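You operate a simulated robot arm through the tools that you are given. There is no shell and no other tool.

Carry out the task below with a simulated robot arm. There is one attempt and no reset: what you move stays moved.

Task
Put things in order on the top of the bottling bench. At the end: the yellow sponge from the top of the bottling bench is in the orange bucket; the silver basket from the top of the bottling bench stands where the clear cup (marked "75") stood; the clear cup from the top of the bottling bench stands where the blue blend card (marked "PLUM") stood; the blue blend card stands where the yellow sponge stood; whatever was shut is shut again. Leave all else as you found it, and nothing knocked over.

Only the result counts: the job must be done as asked and must still hold three seconds after the hand-in. Knocking over, shifting, dropping, spilling or breaking anything else fails it.

Robot
A 7-joint arm with a two-finger gripper, fixed in place. Base frame: the origin is at the foot of the arm, x ahead of it, y to its left, z up; the work surface is at about z = 0.88. Units: m, rad, N and s.
With the tool pointing down near the work surface it reaches from about 0.34 to 0.72 m from the base axis. Its first joint turns from -1.152 to 1.152 rad. Payload 2.45 kg.
Tool frame: the origin (TCP) lies between the finger pads and is the grasp point; the fingertips stand 0.026 m ahead of it; z points along the fingers, y is the line along which they close. Largest opening 0.096 m; the body of the gripper starts 0.069 m behind the TCP.
Orientation is that of the tool frame in the base frame, as [roll, pitch, yaw] about the fixed x, y, z axes, in that order (R = Rz(yaw) Ry(pitch) Rx(roll)). With the fingers straight down and closing along the base's y, the tool's x points along the base's -x, its y along +y and its z along -z.

Tools
- The arm moves only by the tool nudge_tool. Its argument "plan" is one flat list of numbers, 7 for each row, row after row: the shift along the base's x, y, z in m, then the turn, a rotation vector about the base's x, y, z in rad, then the opening in per cent of the stroke, from 0 (shut) to 100 (fully open). In form: [tx, ty, tz, rx, ry, rz, jaw, tx, ty, tz, rx, ry, rz, jaw, ...]. A call has 1 to 20 rows; each row is the pose to reach, as a shift and turn from the pose commanded when the call began. A row lasts 0.2 s, in which the tool goes at most 0.05 m and 0.15 rad; a call with a longer step from one row to the next is refused whole, and so is a gripper value outside its range. A pose out of reach is approached as far as the arm can. The call stops where the force on the tool passes 40 N (or 10 N more than at its start, if that is more) or the arm is blocked; 0.2 s more then pass. The fingers move at their own pace and stop on an object; they squeeze with about 34 N. The grip force told is the motor's: it shows also when the fingers shut on nothing. Time passes only in rows, and 0.2 s behind the last, so rows that repeat a pose let the fingers close. It gives the time, the measured TCP pose, the force on the tool (base axes), the opening and the grip force at its end, in the units of the frame above (readings bear some noise), with the torque about the TCP (base axes, N m) and any sound that the robot's microphone picked up, and new pictures: "views" is both (left out), scene, wrist or none.
- Cameras (640 x 400 px; columns grow to the right, rows downward): "scene" is fixed at [0.1617, -0.3818, 1.446]; the picture's right is [0.82, -0.57, 0.00], its down [-0.21, -0.30, -0.93] and it looks along [0.53, 0.77, -0.37] (base axes); focal length 326 px, centre (320, 200). "wrist" rides on the gripper at [0.082, 0.003, -0.098] in the tool frame; the picture's right is [-0.04, 1.00, 0.00], its down [-0.73, -0.03, -0.68] and it looks along [-0.68, -0.03, 0.73] (tool axes); focal length 256 px, centre (320, 200). There is no depth. A picture from a camera that has moved, and an enlarged one, comes with that camera's place and axes in the base frame and with its lens.
- enlarge(camera, box): a new picture of the part [left, top, right, bottom] of that camera's present view, enlarged. The clock stands still meanwhile.
- hand_in(): hands the job in; it is judged then, once.

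Nothing tells you positions but the pictures and the camera data. Unless the task says otherwise, let go and move clear before handing in.

The tools are called after "Emit:" as name(argument=value, ...) on one line, values as JSON. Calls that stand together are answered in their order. nudge_tool: Moves the arm, as the interface text tells. Its arguments: {"type":"object","properties":{"plan":{"type":"array"},"views":{"type":"string","enum":["both","scene","wrist","none"]}},"required":["plan"]} The other tools are called the same way: enlarge (camera, box) takes an enlarged picture of a part of a camera's view; hand_in () hands the job in.

At the start:

```text
clock: 0.0
eef_pos: [0.3749, 0.0505, 1.2911]
tcp_rot: [-3.141, 0.001, 3.141]
force: [0.1, 0.4, 0.5]
wrist_torque: [0.03, -0.02, 0.0]
opening: 0.0959
grip_force: 0.1
```

scene: 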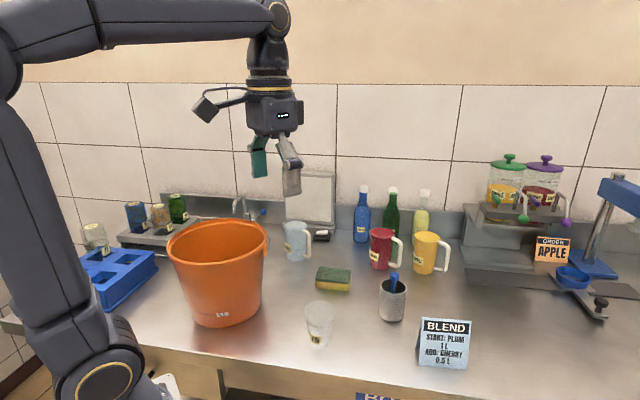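
wrist: 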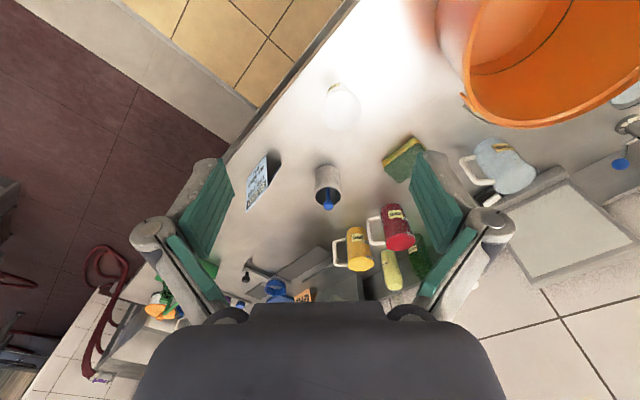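

I see a bench with an orange bucket, yellow/green sponge, clear cup, a small grey cylinder holding a blue thing (perhaps the silver basket), and a blue blend card. I will look closer before moving.

Emit:
enlarge(camera="scene", box=[280, 220, 500, 380])

Emit:
enlarge(camera="scene", box=[80, 160, 340, 340])

Emit:
enlarge(camera="scene", box=[440, 140, 640, 340])

Emit:
enlarge(camera="wrist", box=[220, 60, 460, 300])

```text
2.50 times, centred on (390, 300) of scene
camera zoom: at [0.1617, -0.3818, 1.446], right [0.82, -0.57, 0.0], down [-0.21, -0.3, -0.93], along [0.53, 0.77, -0.37], focal length 815 px, centre (145, -50)
```

zoom: 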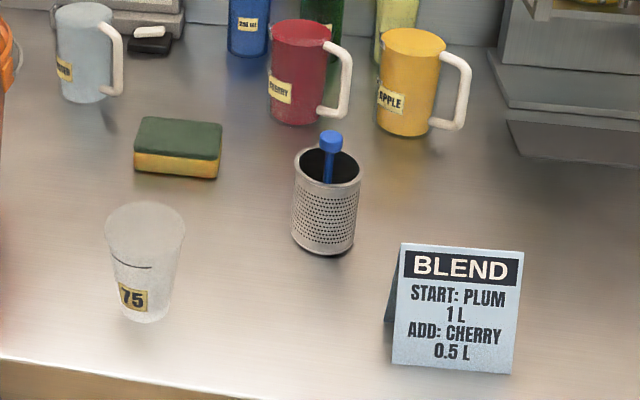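

```text
2.22 times, centred on (210, 250) of scene
camera zoom: at [0.1617, -0.3818, 1.446], right [0.82, -0.57, 0.0], down [-0.21, -0.3, -0.93], along [0.53, 0.77, -0.37], focal length 724 px, centre (564, 89)
```

zoom: 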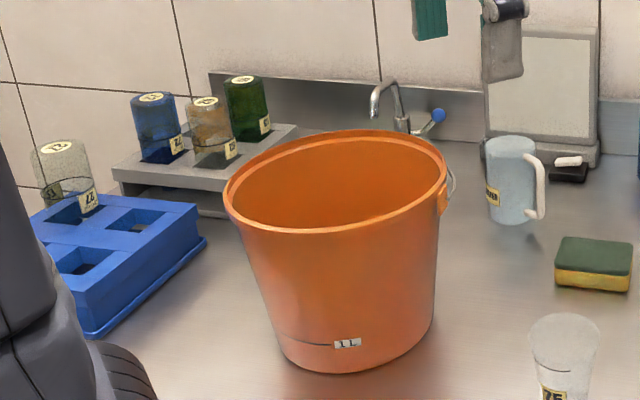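

```text
2.00 times, centred on (540, 240) of scene
camera zoom: at [0.1617, -0.3818, 1.446], right [0.82, -0.57, 0.0], down [-0.21, -0.3, -0.93], along [0.53, 0.77, -0.37], focal length 652 px, centre (-120, 120)
```

zoom: 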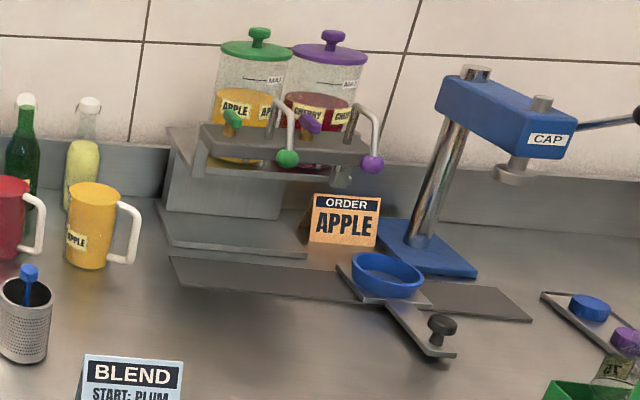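

```text
1.67 times, centred on (340, 180) of wrist
camera zoom: at [0.2941, 0.0523, 1.3896], right [0.04, 1.0, 0.0], down [0.73, -0.03, 0.68], along [0.68, -0.03, -0.73], focal length 427 px, centre (287, 233)
```

zoom: 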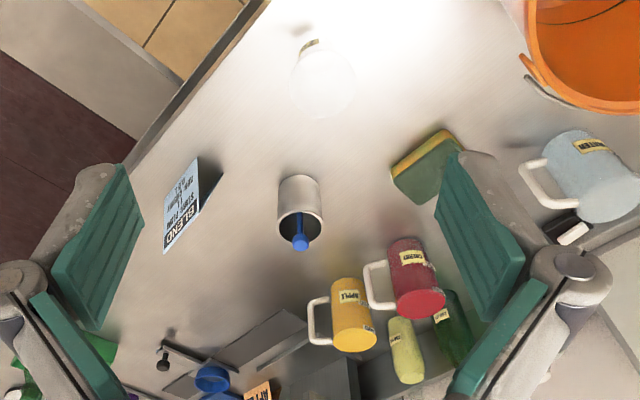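

The layout I take from the camera data: cup at about (0.48, 0.07), basket (0.675, 0.05), card (0.665, -0.10), sponge (0.643, 0.24), and the bucket at about (0.35, 0.29) with its rim near z 1.08. I'll go above the sponge first, turned to its edges, and look again.

Emit:
nudge_tool(plan=[0.0268, 0.019, -0.02, 0, 0, -0.0785, 100, 0.0536, 0.038, -0.04, 0, 0, -0.157, 100, 0.0804, 0.057, -0.06, 0, 0, -0.2355, 100, 0.1072, 0.076, -0.08, 0, 0, -0.314, 100, 0.134, 0.095, -0.1, 0, 0, -0.3925, 100, 0.1608, 0.114, -0.12, 0, 0, -0.471, 100, 0.1876, 0.133, -0.14, 0, 0, -0.5495, 100, 0.2144, 0.152, -0.16, 0, 0, -0.628, 100, 0.2412, 0.171, -0.18, 0, 0, -0.7065, 100, 0.268, 0.19, -0.2, 0, 0, -0.785, 100, 0.268, 0.19, -0.2, 0, 0, -0.785, 100], views="both")

```text
clock: 2.4
eef_pos: [0.6431, 0.2409, 1.0912]
tcp_rot: [-3.139, 0.0, 2.356]
force: [0.6, 0.4, -0.7]
wrist_torque: [-0.01, 0.03, 0.0]
opening: 0.0959
grip_force: 0.1
camera wrist: at [0.5884, 0.299, 1.189], right [0.74, 0.68, 0.0], down [0.5, -0.54, 0.68], along [0.46, -0.5, -0.73], focal length 256 px, centre (320, 200)
```

scene: 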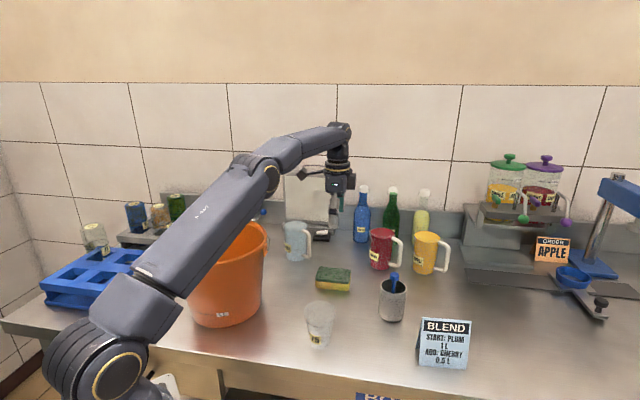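
wrist: 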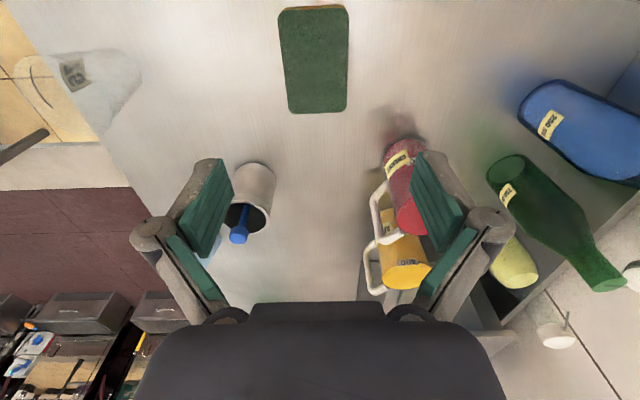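

The sponge shows right below, aligned with the gripper. I'll enlarge it to place its centre precisely.

Emit:
enlarge(camera="wrist", box=[220, 0, 420, 125])

Emit:
enlarge(camera="scene", box=[280, 240, 380, 303])

```text
3.20 times, centred on (320, 62) of wrist
camera zoom: at [0.5884, 0.299, 1.189], right [0.74, 0.68, 0.0], down [0.5, -0.54, 0.68], along [0.46, -0.5, -0.73], focal length 819 px, centre (320, 640)
```

zoom: 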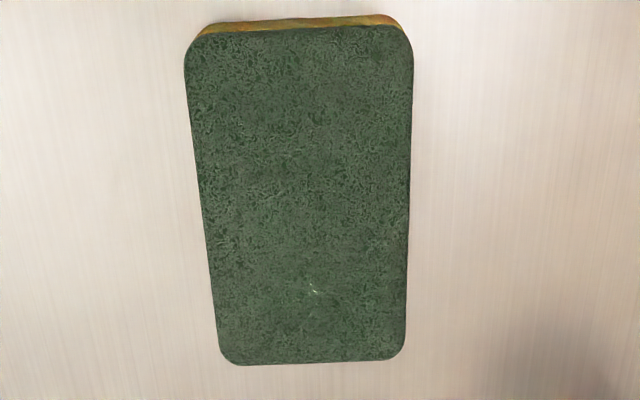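

```text
6.35 times, centred on (330, 272) of scene
camera zoom: at [0.1617, -0.3818, 1.446], right [0.82, -0.57, 0.0], down [-0.21, -0.3, -0.93], along [0.53, 0.77, -0.37], focal length 2069 px, centre (256, -254)
```

zoom: 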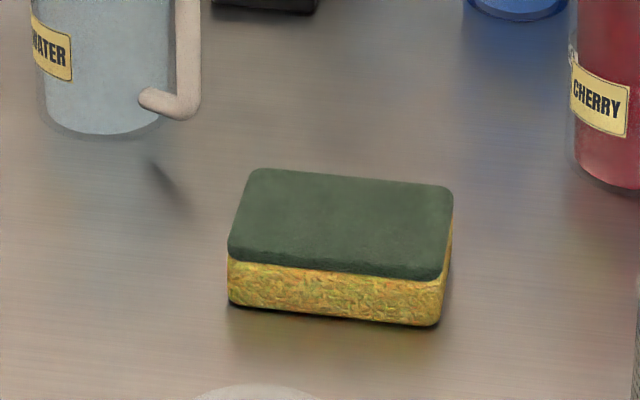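

The sponge centre is at about (0.640, 0.239), 0.066 across the closing line, top near z 0.909. I lower around it with the fingertips staying just off the bench.

Emit:
nudge_tool(plan=[-0.003, -0.002, -0.04, 0, 0, 0, 100, -0.003, -0.002, -0.08, 0, 0, 0, 100, -0.003, -0.002, -0.11, 0, 0, 0, 100, -0.003, -0.002, -0.14, 0, 0, 0, 100, -0.003, -0.002, -0.16, 0, 0, 0, 100, -0.003, -0.002, -0.172, 0, 0, 0, 100, -0.003, -0.002, -0.178, 0, 0, 0, 100, -0.003, -0.002, -0.178, 0, 0, 0, 100], views="both")

```text
clock: 4.2
eef_pos: [0.6401, 0.2391, 0.9138]
tcp_rot: [3.141, 0.001, 2.356]
force: [0.2, 0.3, 0.1]
wrist_torque: [0.01, 0.0, 0.02]
opening: 0.0961
grip_force: 0.2
camera wrist: at [0.5854, 0.2969, 1.0116], right [0.73, 0.68, 0.0], down [0.5, -0.54, 0.68], along [0.46, -0.5, -0.73], focal length 256 px, centre (320, 200)
```

scene: 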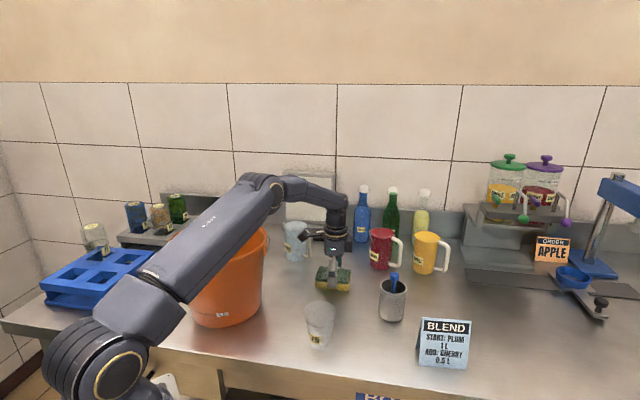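
wrist: 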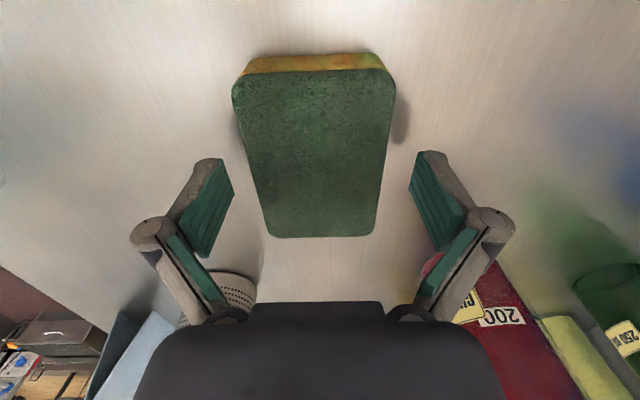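

The gripper straddles the sponge and is well centred. Closing on it now.

Emit:
nudge_tool(plan=[0, 0, 0, 0, 0, 0, 50, 0, 0, 0, 0, 0, 0, 50, 0, 0, 0, 0, 0, 0, 50, 0, 0, 0, 0, 0, 0, 50], views="wrist")

```text
clock: 5.2
eef_pos: [0.6398, 0.2386, 0.9128]
tcp_rot: [-3.141, 0.0, 2.357]
force: [-0.3, -0.7, 3.2]
wrist_torque: [0.0, 0.05, -0.01]
opening: 0.0628
grip_force: 34.1
camera wrist: at [0.5854, 0.2969, 1.0121], right [0.73, 0.68, 0.0], down [0.5, -0.54, 0.68], along [0.46, -0.5, -0.73], focal length 256 px, centre (320, 200)
```

wrist: 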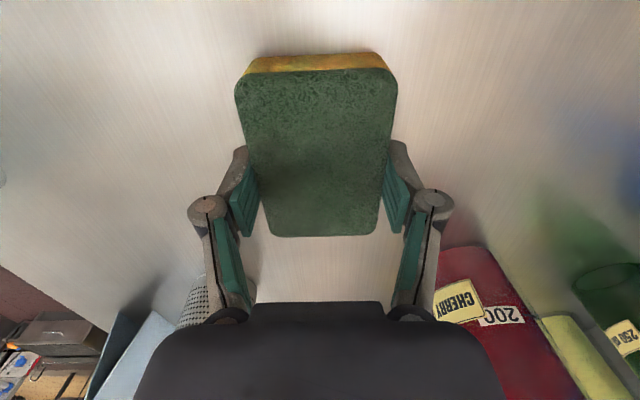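

The sponge is held (0.063 wide, 34 N). I lift it straight up and high before going to the bucket.

Emit:
nudge_tool(plan=[0, 0, 0.02, 0, 0, 0, 50, 0, 0, 0.055, 0, 0, 0, 50, 0, 0, 0.095, 0, 0, 0, 50, 0, 0, 0.135, 0, 0, 0, 50, 0, 0, 0.175, 0, 0, 0, 50, 0, 0, 0.215, 0, 0, 0, 50, 0, 0, 0.255, 0, 0, 0, 50, 0, 0, 0.295, 0, 0, 0, 50, 0, 0, 0.335, 0, 0, 0, 50, 0, 0, 0.335, 0, 0, 0, 50], views="both")

```text
clock: 7.4
eef_pos: [0.603, 0.2264, 1.2186]
tcp_rot: [3.141, 0.0, 2.356]
force: [0.7, 0.1, 0.0]
wrist_torque: [0.02, 0.02, -0.02]
opening: 0.0632
grip_force: 33.8
out of reach, approached as far as the arm can: row 7, 8, 9, 10
camera wrist: at [0.549, 0.2837, 1.3164], right [0.73, 0.68, 0.0], down [0.5, -0.54, 0.68], along [0.46, -0.5, -0.73], focal length 256 px, centre (320, 200)
```

scene: 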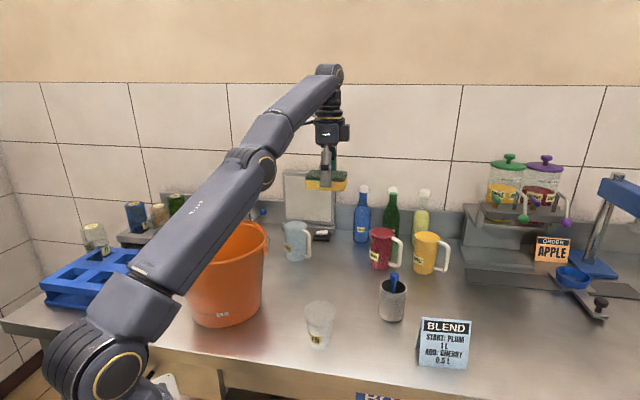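
wrist: 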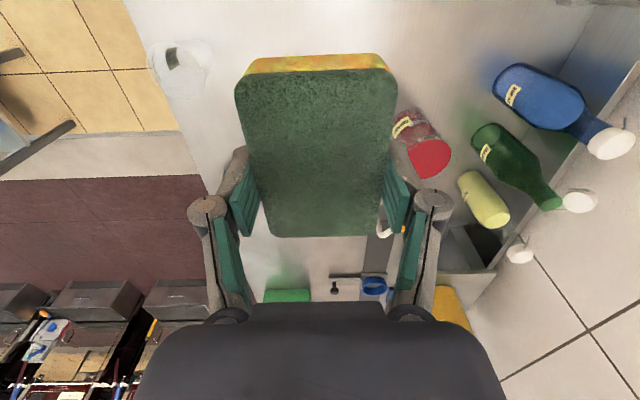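

The arm reached its limit of reach at that height, so the pose is slightly inward. I move part of the way toward the bucket and check where I am.

Emit:
nudge_tool(plan=[-0.03, 0.006, 0, 0, 0, 0, 50, -0.07, 0.014, 0, 0, 0, 0, 50, -0.11, 0.022, 0, 0, 0, 0, 50, -0.15, 0.03, 0, 0, 0, 0, 50, -0.18, 0.036, 0, 0, 0, 0, 50, -0.18, 0.036, 0, 0, 0, 0, 50], views="both")

```text
clock: 8.8
eef_pos: [0.4236, 0.261, 1.2174]
tcp_rot: [-3.142, 0.0, 2.356]
force: [-0.6, -0.2, -0.3]
wrist_torque: [-0.01, -0.01, 0.03]
opening: 0.0633
grip_force: 33.8
camera wrist: at [0.369, 0.3202, 1.3156], right [0.73, 0.68, 0.0], down [0.5, -0.54, 0.68], along [0.46, -0.5, -0.73], focal length 256 px, centre (320, 200)
```

scene: 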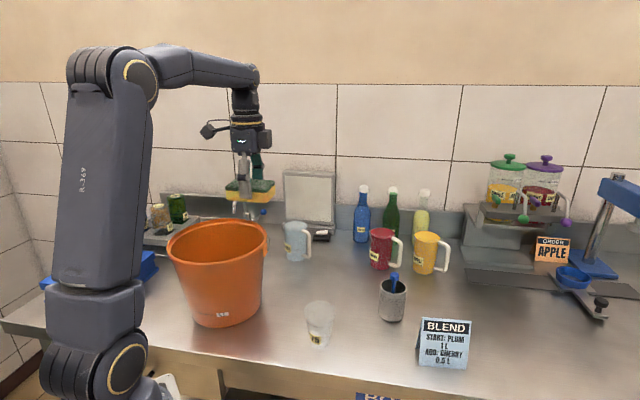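
wrist: 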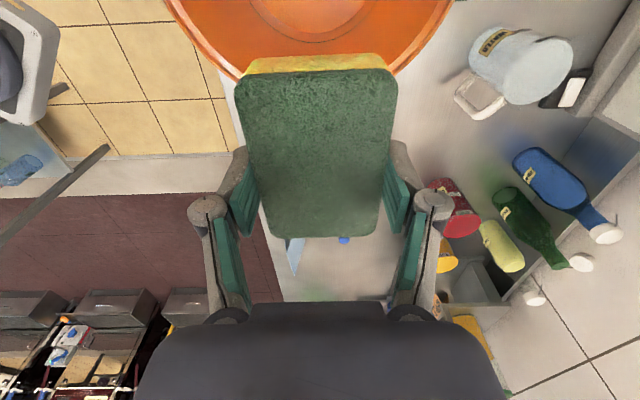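

The arm is now near the bucket, whose rim centre I take as about (0.352, 0.312). I'll centre the sponge above it, still high, to look inside.

Emit:
nudge_tool(plan=[-0.03, 0.02, 0, 0, 0, 0, 50, -0.06, 0.04, 0, 0, 0, 0, 50, -0.065, 0.045, 0, 0, 0, 0, 50, -0.065, 0.045, 0, 0, 0, 0, 50], views="both")

Emit:
enlarge(camera="scene", box=[140, 100, 340, 340])

```text
clock: 9.8
eef_pos: [0.3579, 0.3086, 1.2178]
tcp_rot: [-3.141, -0.001, 2.357]
force: [0.3, -0.9, -0.3]
wrist_torque: [-0.01, 0.0, -0.02]
opening: 0.0632
grip_force: 33.8
camera wrist: at [0.3044, 0.3655, 1.3156], right [0.73, 0.68, 0.0], down [0.5, -0.54, 0.68], along [0.46, -0.5, -0.73], focal length 256 px, centre (320, 200)
```

scene: 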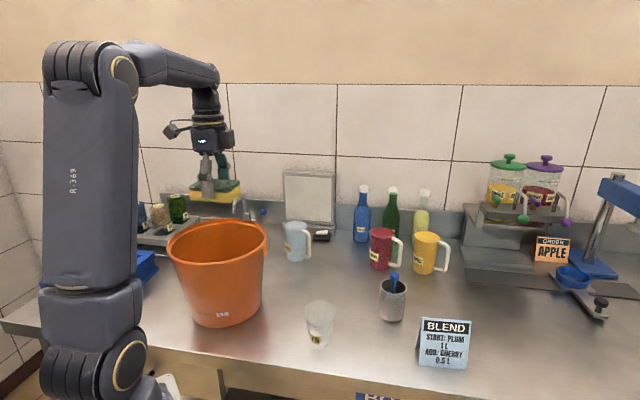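
wrist: 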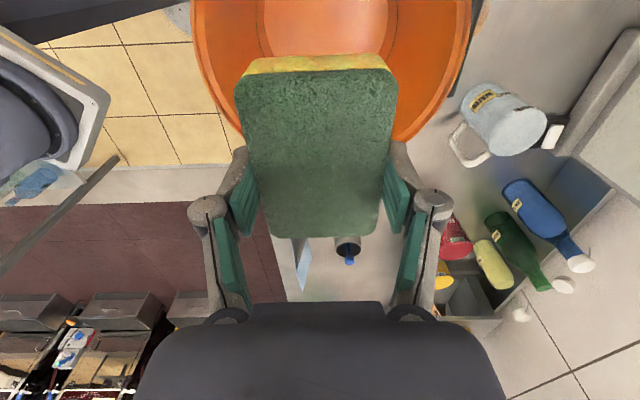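

```text
1.67 times, centred on (240, 220) of scene
camera zoom: at [0.1617, -0.3818, 1.446], right [0.82, -0.57, 0.0], down [-0.21, -0.3, -0.93], along [0.53, 0.77, -0.37], focal length 543 px, centre (453, 167)
```

zoom: 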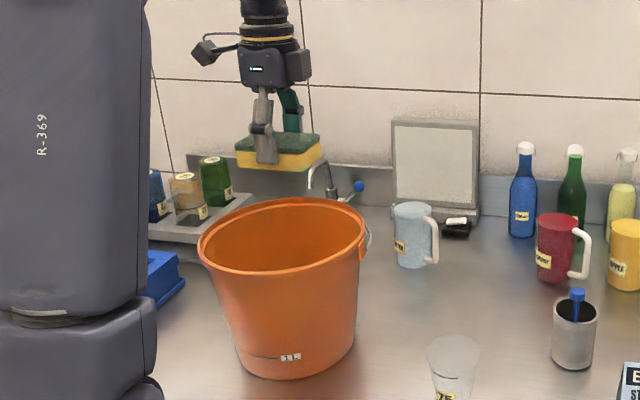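

The bucket looks empty and the sponge is over its middle. I lower it well inside and release.

Emit:
nudge_tool(plan=[0.004, -0.003, -0.03, 0, 0, 0, 50, 0.008, -0.006, -0.06, 0, 0, 0, 50, 0.008, -0.006, -0.09, 0, 0, 0, 50, 0.008, -0.006, -0.12, 0, 0, 0, 50, 0.008, -0.006, -0.15, 0, 0, 0, 50, 0.008, -0.006, -0.175, 0, 0, 0, 50, 0.008, -0.006, -0.2, 0, 0, 0, 50, 0.008, -0.006, -0.215, 0, 0, 0, 50, 0.008, -0.006, -0.215, 0, 0, 0, 50], views="both")

Emit:
enlarge(camera="scene", box=[140, 140, 300, 340])

```text
clock: 11.8
eef_pos: [0.3675, 0.3012, 1.0029]
tcp_rot: [3.141, 0.0, 2.357]
force: [-0.4, 0.1, -0.3]
wrist_torque: [-0.03, -0.01, -0.03]
opening: 0.063
grip_force: 33.9
camera wrist: at [0.3127, 0.3595, 1.1009], right [0.73, 0.68, 0.0], down [0.5, -0.54, 0.68], along [0.46, -0.5, -0.73], focal length 256 px, centre (320, 200)
```

scene: 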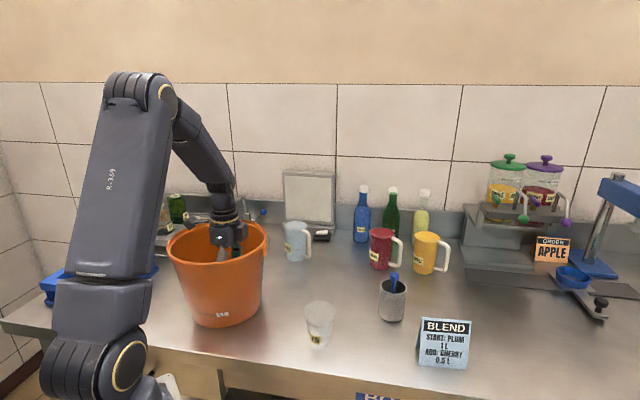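
wrist: 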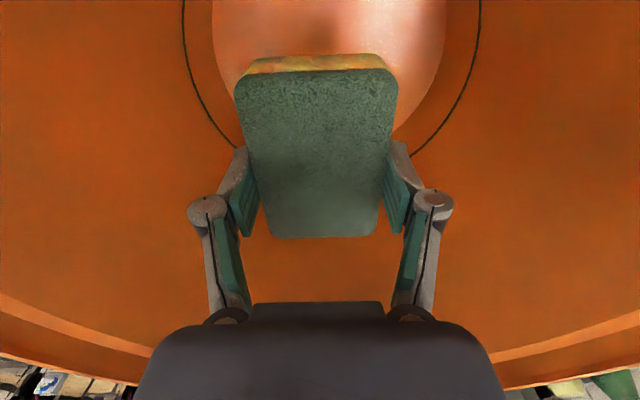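

```text
2.00 times, centred on (220, 240) of scene
camera zoom: at [0.1617, -0.3818, 1.446], right [0.82, -0.57, 0.0], down [-0.21, -0.3, -0.93], along [0.53, 0.77, -0.37], focal length 652 px, centre (520, 120)
```

zoom: 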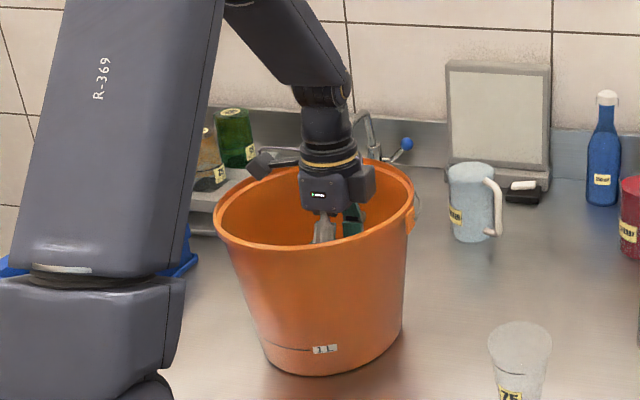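

The sponge is inside the bucket, clear of its walls. I open the jaws to let it drop in, then rise straight up.

Emit:
nudge_tool(plan=[0, 0, 0, 0, 0, 0, 90, 0, 0, 0, 0, 0, 0, 90, 0, 0, 0, 0, 0, 0, 90, 0, 0, 0, 0, 0, 0, 90, 0, 0, 0, 0, 0, 0, 90], views="wrist")

```text
clock: 13.0
eef_pos: [0.3653, 0.3012, 1.0029]
tcp_rot: [3.141, 0.0, 2.357]
force: [-0.5, 0.3, 0.3]
wrist_torque: [0.01, -0.02, -0.02]
opening: 0.0862
grip_force: 0.0
camera wrist: at [0.3127, 0.3596, 1.1012], right [0.73, 0.68, 0.0], down [0.5, -0.54, 0.68], along [0.46, -0.5, -0.73], focal length 256 px, centre (320, 200)
```

wrist: 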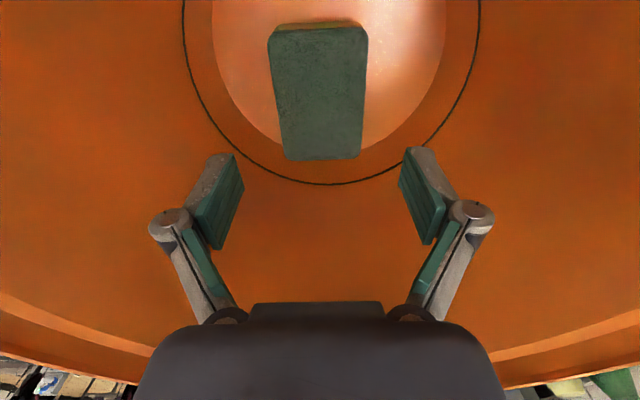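

The sponge lies flat at the bottom of the bucket. I rise clear and then travel toward the blend card, turning to match its ridge.

Emit:
nudge_tool(plan=[0, 0, 0.03, 0, 0, 0, 90, 0, 0, 0.07, 0, 0, 0, 90, 0, 0, 0.11, 0, 0, 0, 90, 0, 0, 0.15, 0, 0, 0, 90, 0, 0, 0.19, 0, 0, 0, 90, 0, 0, 0.22, 0, 0, 0, 90, 0.03, -0.035, 0.22, 0, 0, 0.02, 100, 0.06, -0.07, 0.22, 0, 0, 0.04, 100, 0.09, -0.105, 0.22, 0, 0, 0.06, 100, 0.12, -0.14, 0.22, 0, 0, 0.08, 100, 0.145, -0.18, 0.22, 0, 0, 0.096, 100, 0.17, -0.22, 0.22, 0, 0, 0.096, 100, 0.195, -0.26, 0.22, 0, 0, 0.096, 100, 0.215, -0.3, 0.22, 0, 0, 0.096, 100, 0.225, -0.34, 0.22, 0, 0, 0.096, 100, 0.225, -0.37, 0.22, 0, 0, 0.096, 100, 0.225, -0.37, 0.22, 0, 0, 0.096, 100], views="both")

```text
clock: 16.6
eef_pos: [0.5935, -0.07, 1.2229]
tcp_rot: [-3.142, 0.0, 2.451]
force: [-0.4, -0.1, 0.2]
wrist_torque: [-0.03, 0.0, -0.03]
opening: 0.0959
grip_force: 0.1
camera wrist: at [0.5318, -0.0168, 1.3209], right [0.67, 0.75, 0.0], down [0.55, -0.49, 0.68], along [0.51, -0.45, -0.73], focal length 256 px, centre (320, 200)
```

scene: 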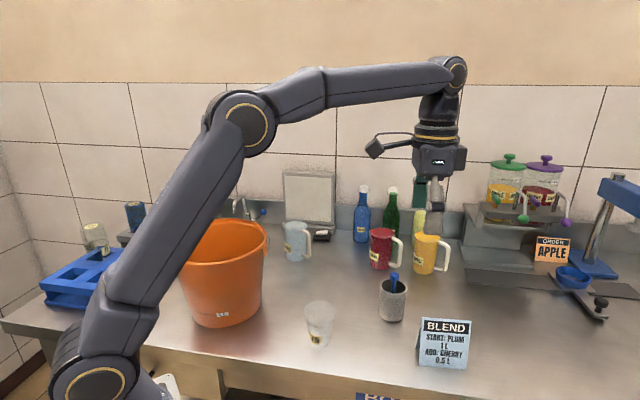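
wrist: 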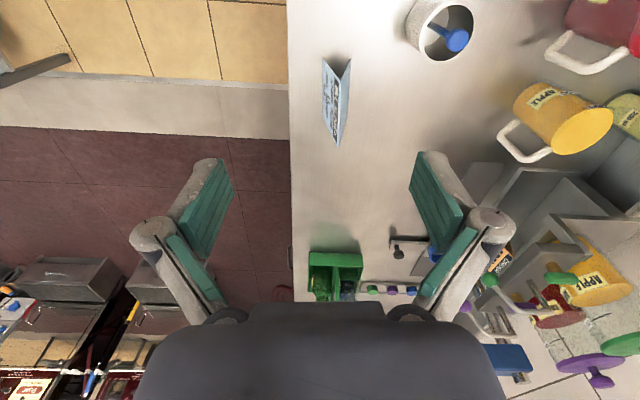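

Emit:
enlarge(camera="wrist", box=[270, 30, 430, 160])

Emit:
enlarge(camera="scene", box=[400, 300, 500, 380])

```text
3.08 times, centred on (350, 95) of wrist
camera zoom: at [0.5318, -0.0168, 1.3209], right [0.67, 0.75, 0.0], down [0.55, -0.49, 0.68], along [0.51, -0.45, -0.73], focal length 788 px, centre (228, 523)
```

zoom: 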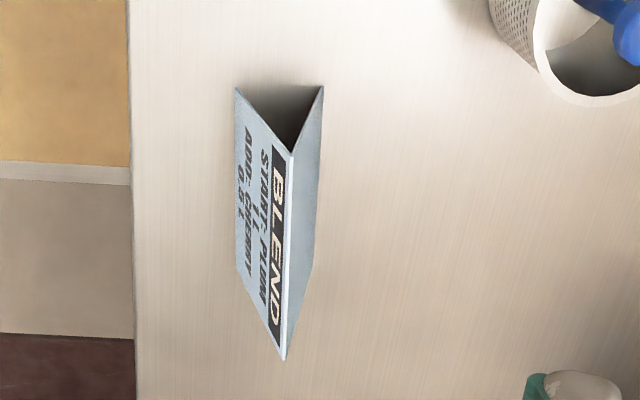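

```text
5.00 times, centred on (450, 340) of scene
camera zoom: at [0.1617, -0.3818, 1.446], right [0.82, -0.57, 0.0], down [-0.21, -0.3, -0.93], along [0.53, 0.77, -0.37], focal length 1630 px, centre (-330, -500)
```

zoom: 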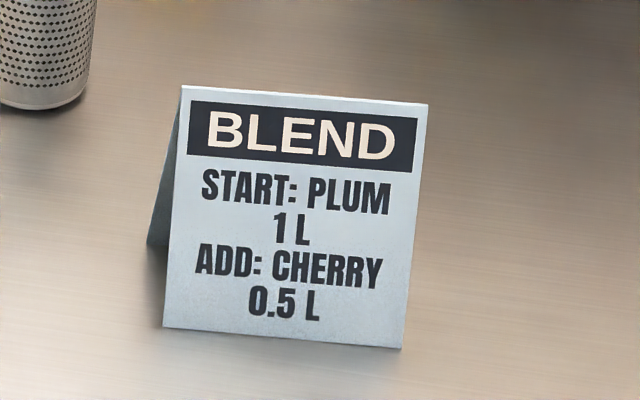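

The card is an A-frame, ridge at z 0.98, base centre near (0.6665, -0.1025). I'll position the open fingers above the ridge and check alignment.

Emit:
nudge_tool(plan=[0.015, -0.006, -0.03, 0, 0, -0.003, 100, 0.03, -0.013, -0.06, 0, 0, -0.006, 100, 0.045, -0.02, -0.09, 0, 0, -0.009, 100, 0.06, -0.026, -0.12, 0, 0, -0.012, 100, 0.0745, -0.0325, -0.15, 0, 0, -0.015, 100, 0.0745, -0.0325, -0.17, 0, 0, -0.015, 100, 0.0745, -0.0325, -0.17, 0, 0, -0.015, 100], views="both")

```text
clock: 18.2
eef_pos: [0.6652, -0.1013, 1.052]
tcp_rot: [-3.141, 0.0, 2.438]
force: [-0.2, 0.0, 0.1]
wrist_torque: [0.02, 0.03, 0.01]
opening: 0.096
grip_force: 0.1
camera wrist: at [0.6072, -0.0475, 1.1503], right [0.68, 0.74, 0.0], down [0.54, -0.5, 0.68], along [0.5, -0.46, -0.73], focal length 256 px, centre (320, 200)
```

scene: 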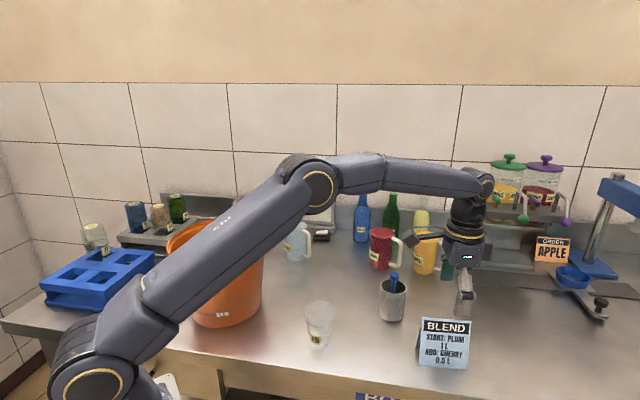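
wrist: 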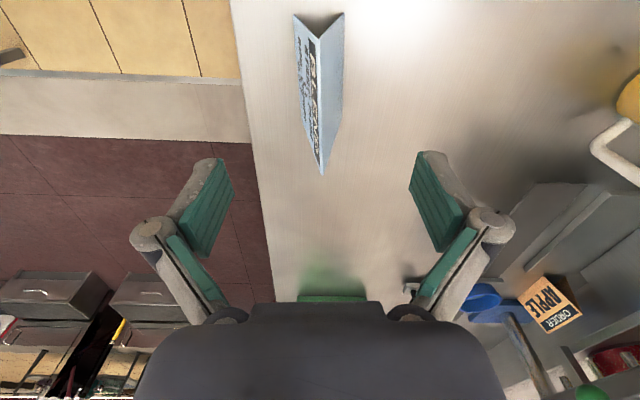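

The ridge is centred between the fingers. I lower to grip its upper part, then close.

Emit:
nudge_tool(plan=[0, 0, -0.025, 0, 0, 0, 100, 0, 0, -0.05, 0, 0, 0, 100, 0, 0, -0.075, 0, 0, 0, 100, 0, 0, -0.092, 0, 0, 0, 100, 0, 0, -0.092, 0, 0, 0, 100, 0, 0, -0.092, 0, 0, 0, 60, 0, 0, -0.092, 0, 0, 0, 60, 0, 0, -0.092, 0, 0, 0, 40, 0, 0, -0.092, 0, 0, 0, 40], views="both")

```text
clock: 20.2
eef_pos: [0.6656, -0.1006, 0.9608]
tcp_rot: [-3.14, 0.001, 2.437]
force: [-0.9, 0.3, -0.6]
wrist_torque: [0.0, 0.0, 0.0]
opening: 0.0386
grip_force: 0.1
camera wrist: at [0.6072, -0.0473, 1.0588], right [0.68, 0.74, 0.0], down [0.54, -0.5, 0.68], along [0.5, -0.46, -0.73], focal length 256 px, centre (320, 200)
```

scene: 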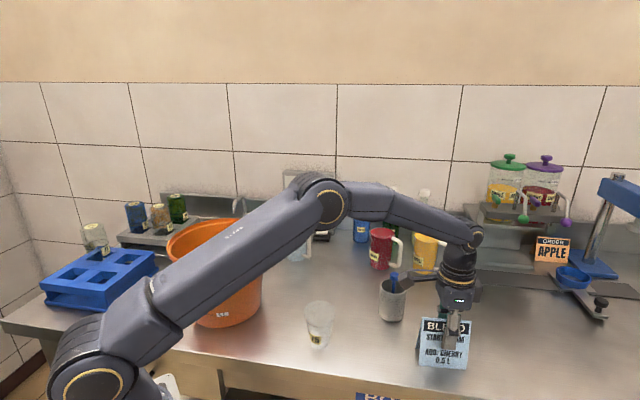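
wrist: 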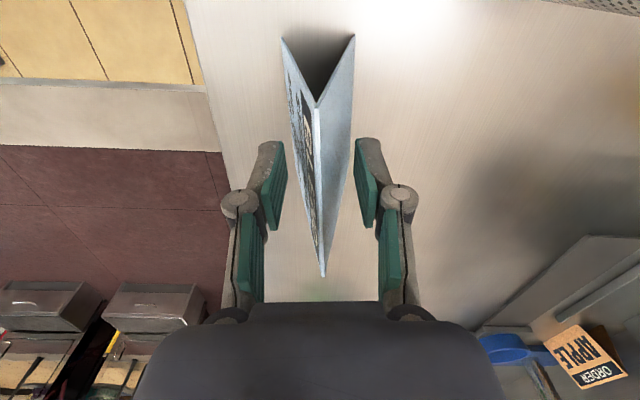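

The fingers straddle the card evenly. I close fully onto it.

Emit:
nudge_tool(plan=[0, 0, 0, 0, 0, 0, 25, 0, 0, 0, 0, 0, 0, 15, 0, 0, 0, 0, 0, 0, 10, 0, 0, 0, 0, 0, 0, 10, 0, 0, 0, 0, 0, 0, 10], views="wrist")

```text
clock: 21.4
eef_pos: [0.6668, -0.1002, 0.9605]
tcp_rot: [-3.141, 0.0, 2.437]
force: [0.3, 0.8, -0.7]
wrist_torque: [-0.01, -0.03, 0.02]
opening: 0.0209
grip_force: 34.1
camera wrist: at [0.6072, -0.0473, 1.0588], right [0.68, 0.74, 0.0], down [0.54, -0.5, 0.68], along [0.5, -0.46, -0.73], focal length 256 px, centre (320, 200)
```

wrist: 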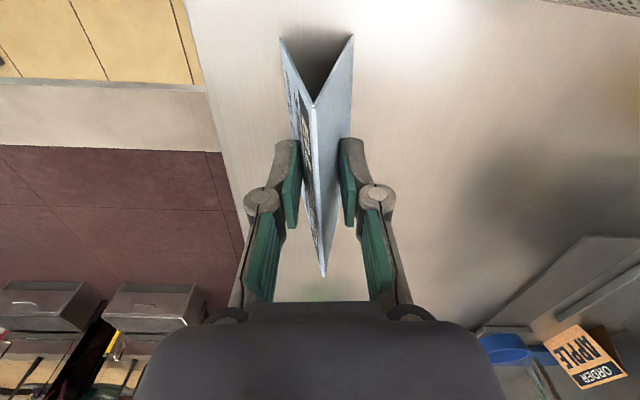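

The card is pinched (0.021 opening, 34 N). I lift a little and check that it holds.

Emit:
nudge_tool(plan=[0, 0, 0.01, 0, 0, 0, 10, 0, 0, 0.025, 0, 0, 0, 10, 0, 0, 0.05, 0, 0, 0, 10, 0, 0, 0.05, 0, 0, 0, 10], views="both")

```text
clock: 22.4
eef_pos: [0.6669, -0.1008, 1.011]
tcp_rot: [-3.141, 0.001, 2.44]
force: [-0.2, 0.3, -1.2]
wrist_torque: [0.0, 0.02, -0.02]
opening: 0.0205
grip_force: 33.1
camera wrist: at [0.6074, -0.0477, 1.1092], right [0.68, 0.74, 0.0], down [0.54, -0.5, 0.68], along [0.5, -0.46, -0.73], focal length 256 px, centre (320, 200)
```

scene: 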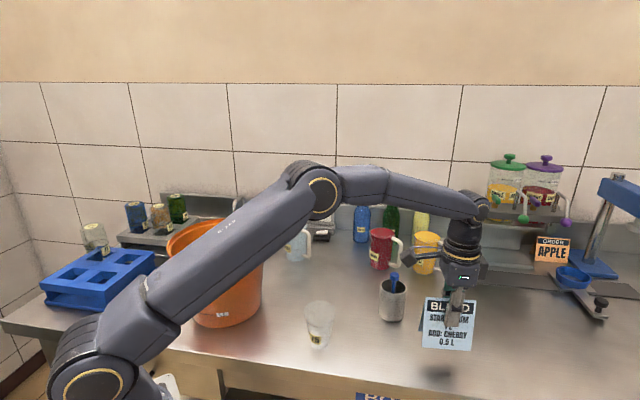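
wrist: 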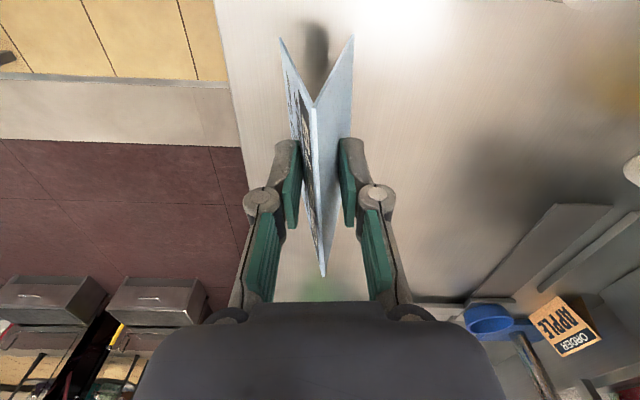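

The card hangs steady. I raise it, pull inward, swing over and come above the sponge's old spot.

Emit:
nudge_tool(plan=[0, 0, 0.04, 0, 0, 0, 10, 0, 0, 0.08, 0, 0, 0, 10, -0.02, 0.005, 0.11, 0, 0, 0, 10, -0.045, 0.015, 0.14, 0, 0, 0, 10, -0.065, 0.04, 0.155, 0, 0, 0, 10, -0.08, 0.075, 0.16, 0, 0, 0, 10, -0.09, 0.11, 0.16, 0, 0, 0, 10, -0.095, 0.15, 0.16, 0, 0, 0, 10, -0.095, 0.19, 0.16, 0, 0, 0, 10, -0.085, 0.225, 0.16, 0, 0, 0, 10, -0.075, 0.26, 0.155, 0, 0, 0, 10, -0.06, 0.29, 0.145, 0, 0, 0, 10, -0.045, 0.315, 0.125, 0, 0, 0, 10, -0.03, 0.335, 0.105, 0, 0, 0, 10, -0.0265, 0.3405, 0.085, 0, 0, 0, 10, -0.0265, 0.3405, 0.085, 0, 0, 0, 10], views="both")

```text
clock: 25.8
eef_pos: [0.6397, 0.2398, 1.0954]
tcp_rot: [3.141, 0.001, 2.438]
force: [0.1, 0.7, 0.3]
wrist_torque: [-0.03, 0.01, -0.02]
opening: 0.0206
grip_force: 34.2
camera wrist: at [0.5813, 0.2933, 1.1939], right [0.68, 0.74, 0.0], down [0.54, -0.5, 0.68], along [0.5, -0.46, -0.73], focal length 256 px, centre (320, 200)
```

scene: 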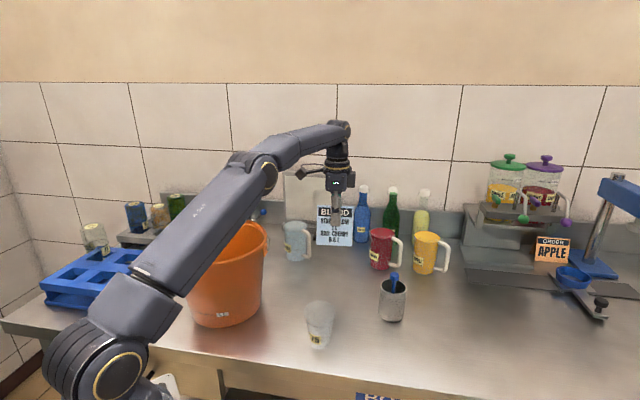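
wrist: 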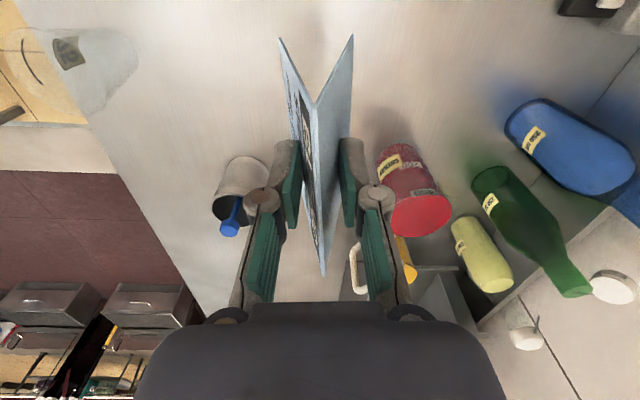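

The card hangs above the sponge's old spot. I lower it to its standing height.

Emit:
nudge_tool(plan=[0, 0, -0.03, 0, 0, 0, 10, 0, 0, -0.06, 0, 0, 0, 10, 0, 0, -0.09, 0, 0, 0, 10, 0, 0, -0.11, 0, 0, 0, 10, 0, 0, -0.122, 0, 0, 0, 10, 0, 0, -0.13, 0, 0, 0, 10, 0, 0, -0.134, 0, 0, 0, 10, 0, 0, -0.134, 0, 0, 0, 10], views="both")

Emit:
enlarge(camera="scene", box=[270, 180, 390, 300])

```text
clock: 27.6
eef_pos: [0.6398, 0.2403, 0.9621]
tcp_rot: [3.141, 0.0, 2.438]
force: [-0.3, 0.0, -0.3]
wrist_torque: [0.03, 0.01, -0.02]
opening: 0.0205
grip_force: 33.8
camera wrist: at [0.5807, 0.293, 1.0601], right [0.68, 0.74, 0.0], down [0.54, -0.5, 0.68], along [0.5, -0.46, -0.73], focal length 256 px, centre (320, 200)
```

scene: 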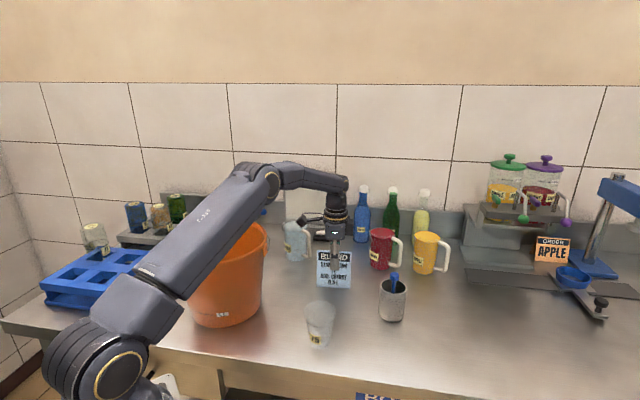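
wrist: 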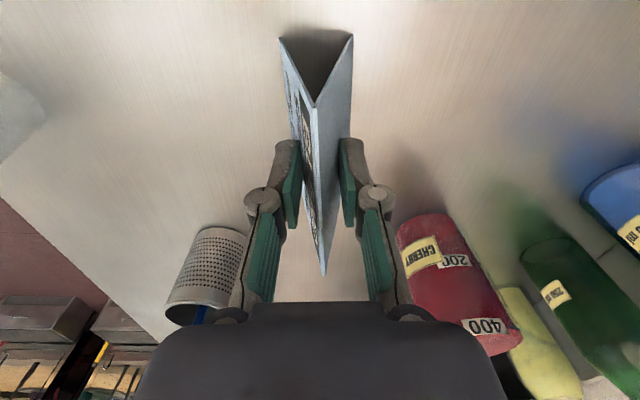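

```text
3.33 times, centred on (330, 240) of scene
camera zoom: at [0.1617, -0.3818, 1.446], right [0.82, -0.57, 0.0], down [-0.21, -0.3, -0.93], along [0.53, 0.77, -0.37], focal length 1086 px, centre (287, 67)
```

zoom: 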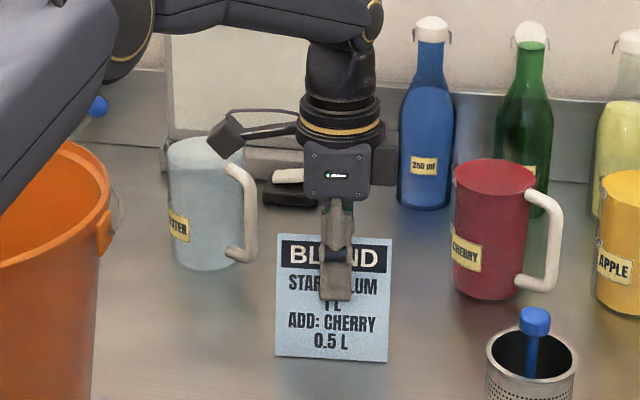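

The card is a hair above the bench. I ease it down 1 mm more and open the fingers slowly.

Emit:
nudge_tool(plan=[0, 0, -0.001, 0, 0, 0, 10, 0, 0, -0.001, 0, 0, 0, 25, 0, 0, -0.001, 0, 0, 0, 35, 0, 0, -0.001, 0, 0, 0, 50, 0, 0, -0.001, 0, 0, 0, 65, 0, 0, -0.001, 0, 0, 0, 80, 0, 0, -0.001, 0, 0, 0, 80], views="both")

```text
clock: 29.2
eef_pos: [0.6379, 0.2394, 0.9611]
tcp_rot: [-3.141, -0.001, 2.439]
force: [0.2, -0.4, -1.0]
wrist_torque: [0.0, 0.01, 0.01]
opening: 0.0769
grip_force: 0.0
camera wrist: at [0.5806, 0.293, 1.0592], right [0.68, 0.74, 0.0], down [0.54, -0.5, 0.68], along [0.5, -0.46, -0.73], focal length 256 px, centre (320, 200)
```

scene: 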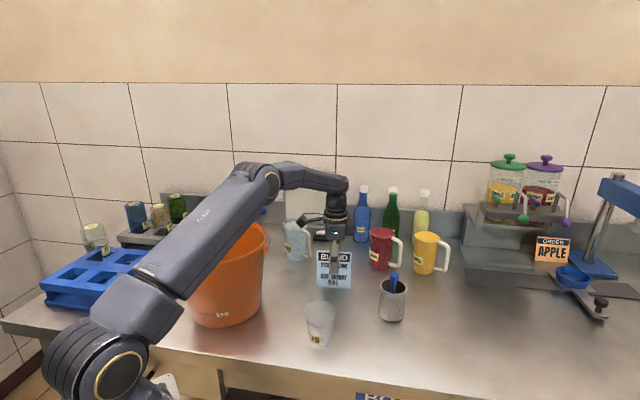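
wrist: 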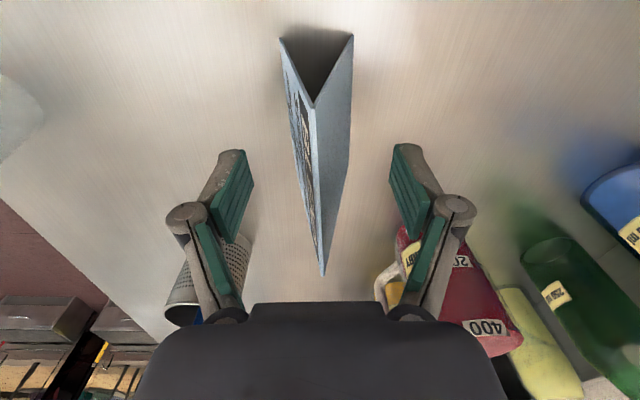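

The card stands on its own at the sponge's old spot. I rise clear of it and move above the clear cup, turning the gripper back to straight.

Emit:
nudge_tool(plan=[0, 0, 0.03, 0, 0, 0, 90, 0, 0, 0.065, 0, 0, 0, 100, 0, 0, 0.1, 0, 0, 0, 100, 0, 0, 0.14, 0, 0, 0, 100, -0.016, -0.0165, 0.15, 0, 0, 0.0705, 100, -0.032, -0.033, 0.16, 0, 0, 0.141, 100, -0.048, -0.0495, 0.17, 0, 0, 0.2115, 100, -0.064, -0.066, 0.18, 0, 0, 0.282, 100, -0.08, -0.0825, 0.19, 0, 0, 0.3525, 100, -0.096, -0.099, 0.19, 0, 0, 0.423, 100, -0.112, -0.1155, 0.19, 0, 0, 0.4935, 100, -0.128, -0.132, 0.19, 0, 0, 0.564, 100, -0.144, -0.1485, 0.19, 0, 0, 0.6345, 100, -0.16, -0.165, 0.19, 0, 0, 0.705, 100, -0.16, -0.165, 0.19, 0, 0, 0.705, 100], views="both")

Emit:
enlarge(camera="scene", box=[280, 240, 380, 360])

```text
clock: 32.4
eef_pos: [0.4806, 0.0743, 1.1499]
tcp_rot: [3.141, -0.001, -3.141]
force: [0.0, 0.2, -0.1]
wrist_torque: [0.02, 0.0, 0.0]
opening: 0.096
grip_force: 0.2
camera wrist: at [0.3995, 0.076, 1.248], right [0.04, 1.0, 0.0], down [0.73, -0.03, 0.68], along [0.68, -0.03, -0.73], focal length 256 px, centre (320, 200)
```

scene: 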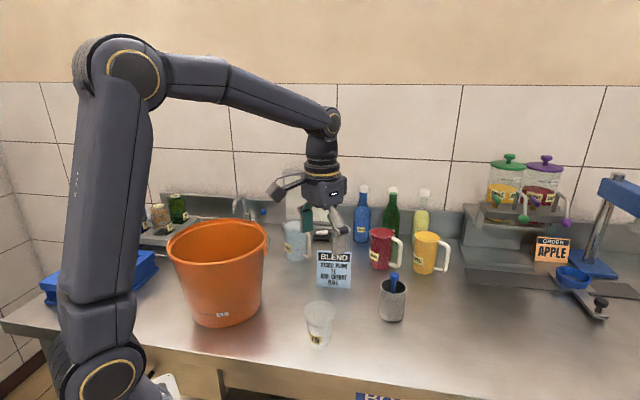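
wrist: 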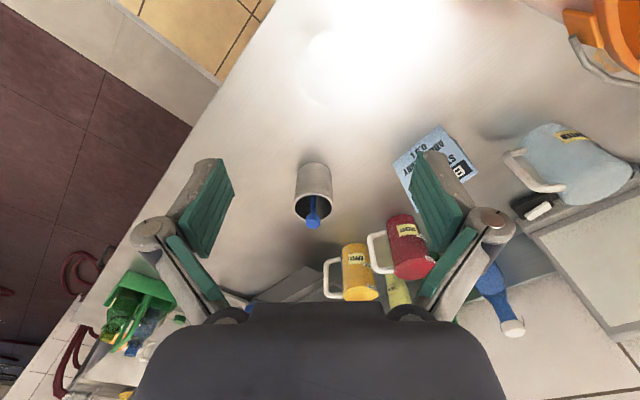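

```text
3.33 times, centred on (330, 300) of scene
camera zoom: at [0.1617, -0.3818, 1.446], right [0.82, -0.57, 0.0], down [-0.21, -0.3, -0.93], along [0.53, 0.77, -0.37], focal length 1086 px, centre (287, -133)
```

zoom: 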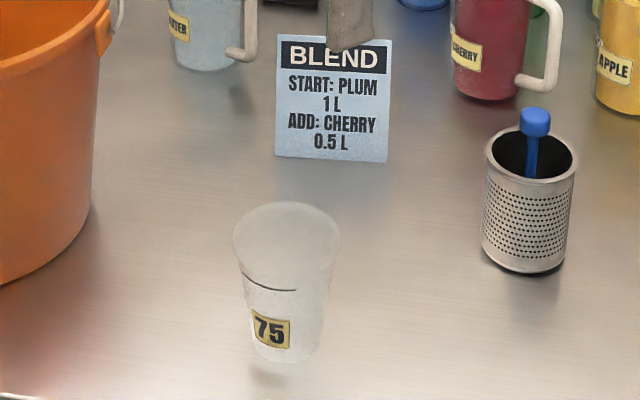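

The card stands properly in its new place. The cup is washed out by glare in the wrist view, so I'll zoom in on it.

Emit:
enlarge(camera="wrist", box=[240, 0, 480, 150])

Emit:
enlarge(camera="scene", box=[295, 290, 345, 355])

```text
2.67 times, centred on (360, 75) of wrist
camera zoom: at [0.3995, 0.076, 1.248], right [0.04, 1.0, 0.0], down [0.73, -0.03, 0.68], along [0.68, -0.03, -0.73], focal length 683 px, centre (213, 533)
```

zoom: 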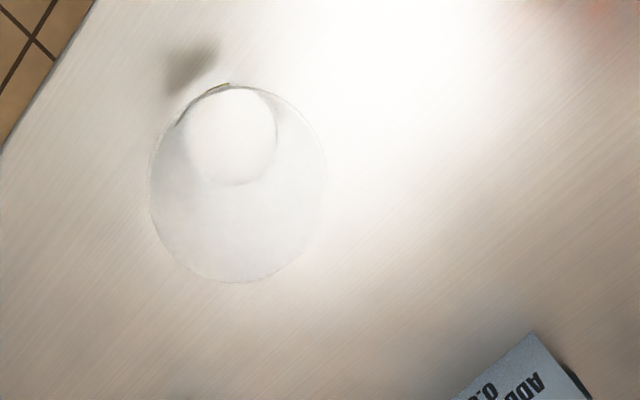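

```text
6.15 times, centred on (320, 322) of scene
camera zoom: at [0.1617, -0.3818, 1.446], right [0.82, -0.57, 0.0], down [-0.21, -0.3, -0.93], along [0.53, 0.77, -0.37], focal length 2006 px, centre (320, -554)
```

zoom: 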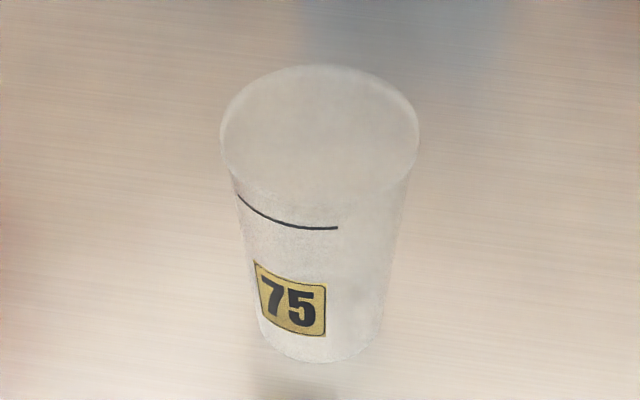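

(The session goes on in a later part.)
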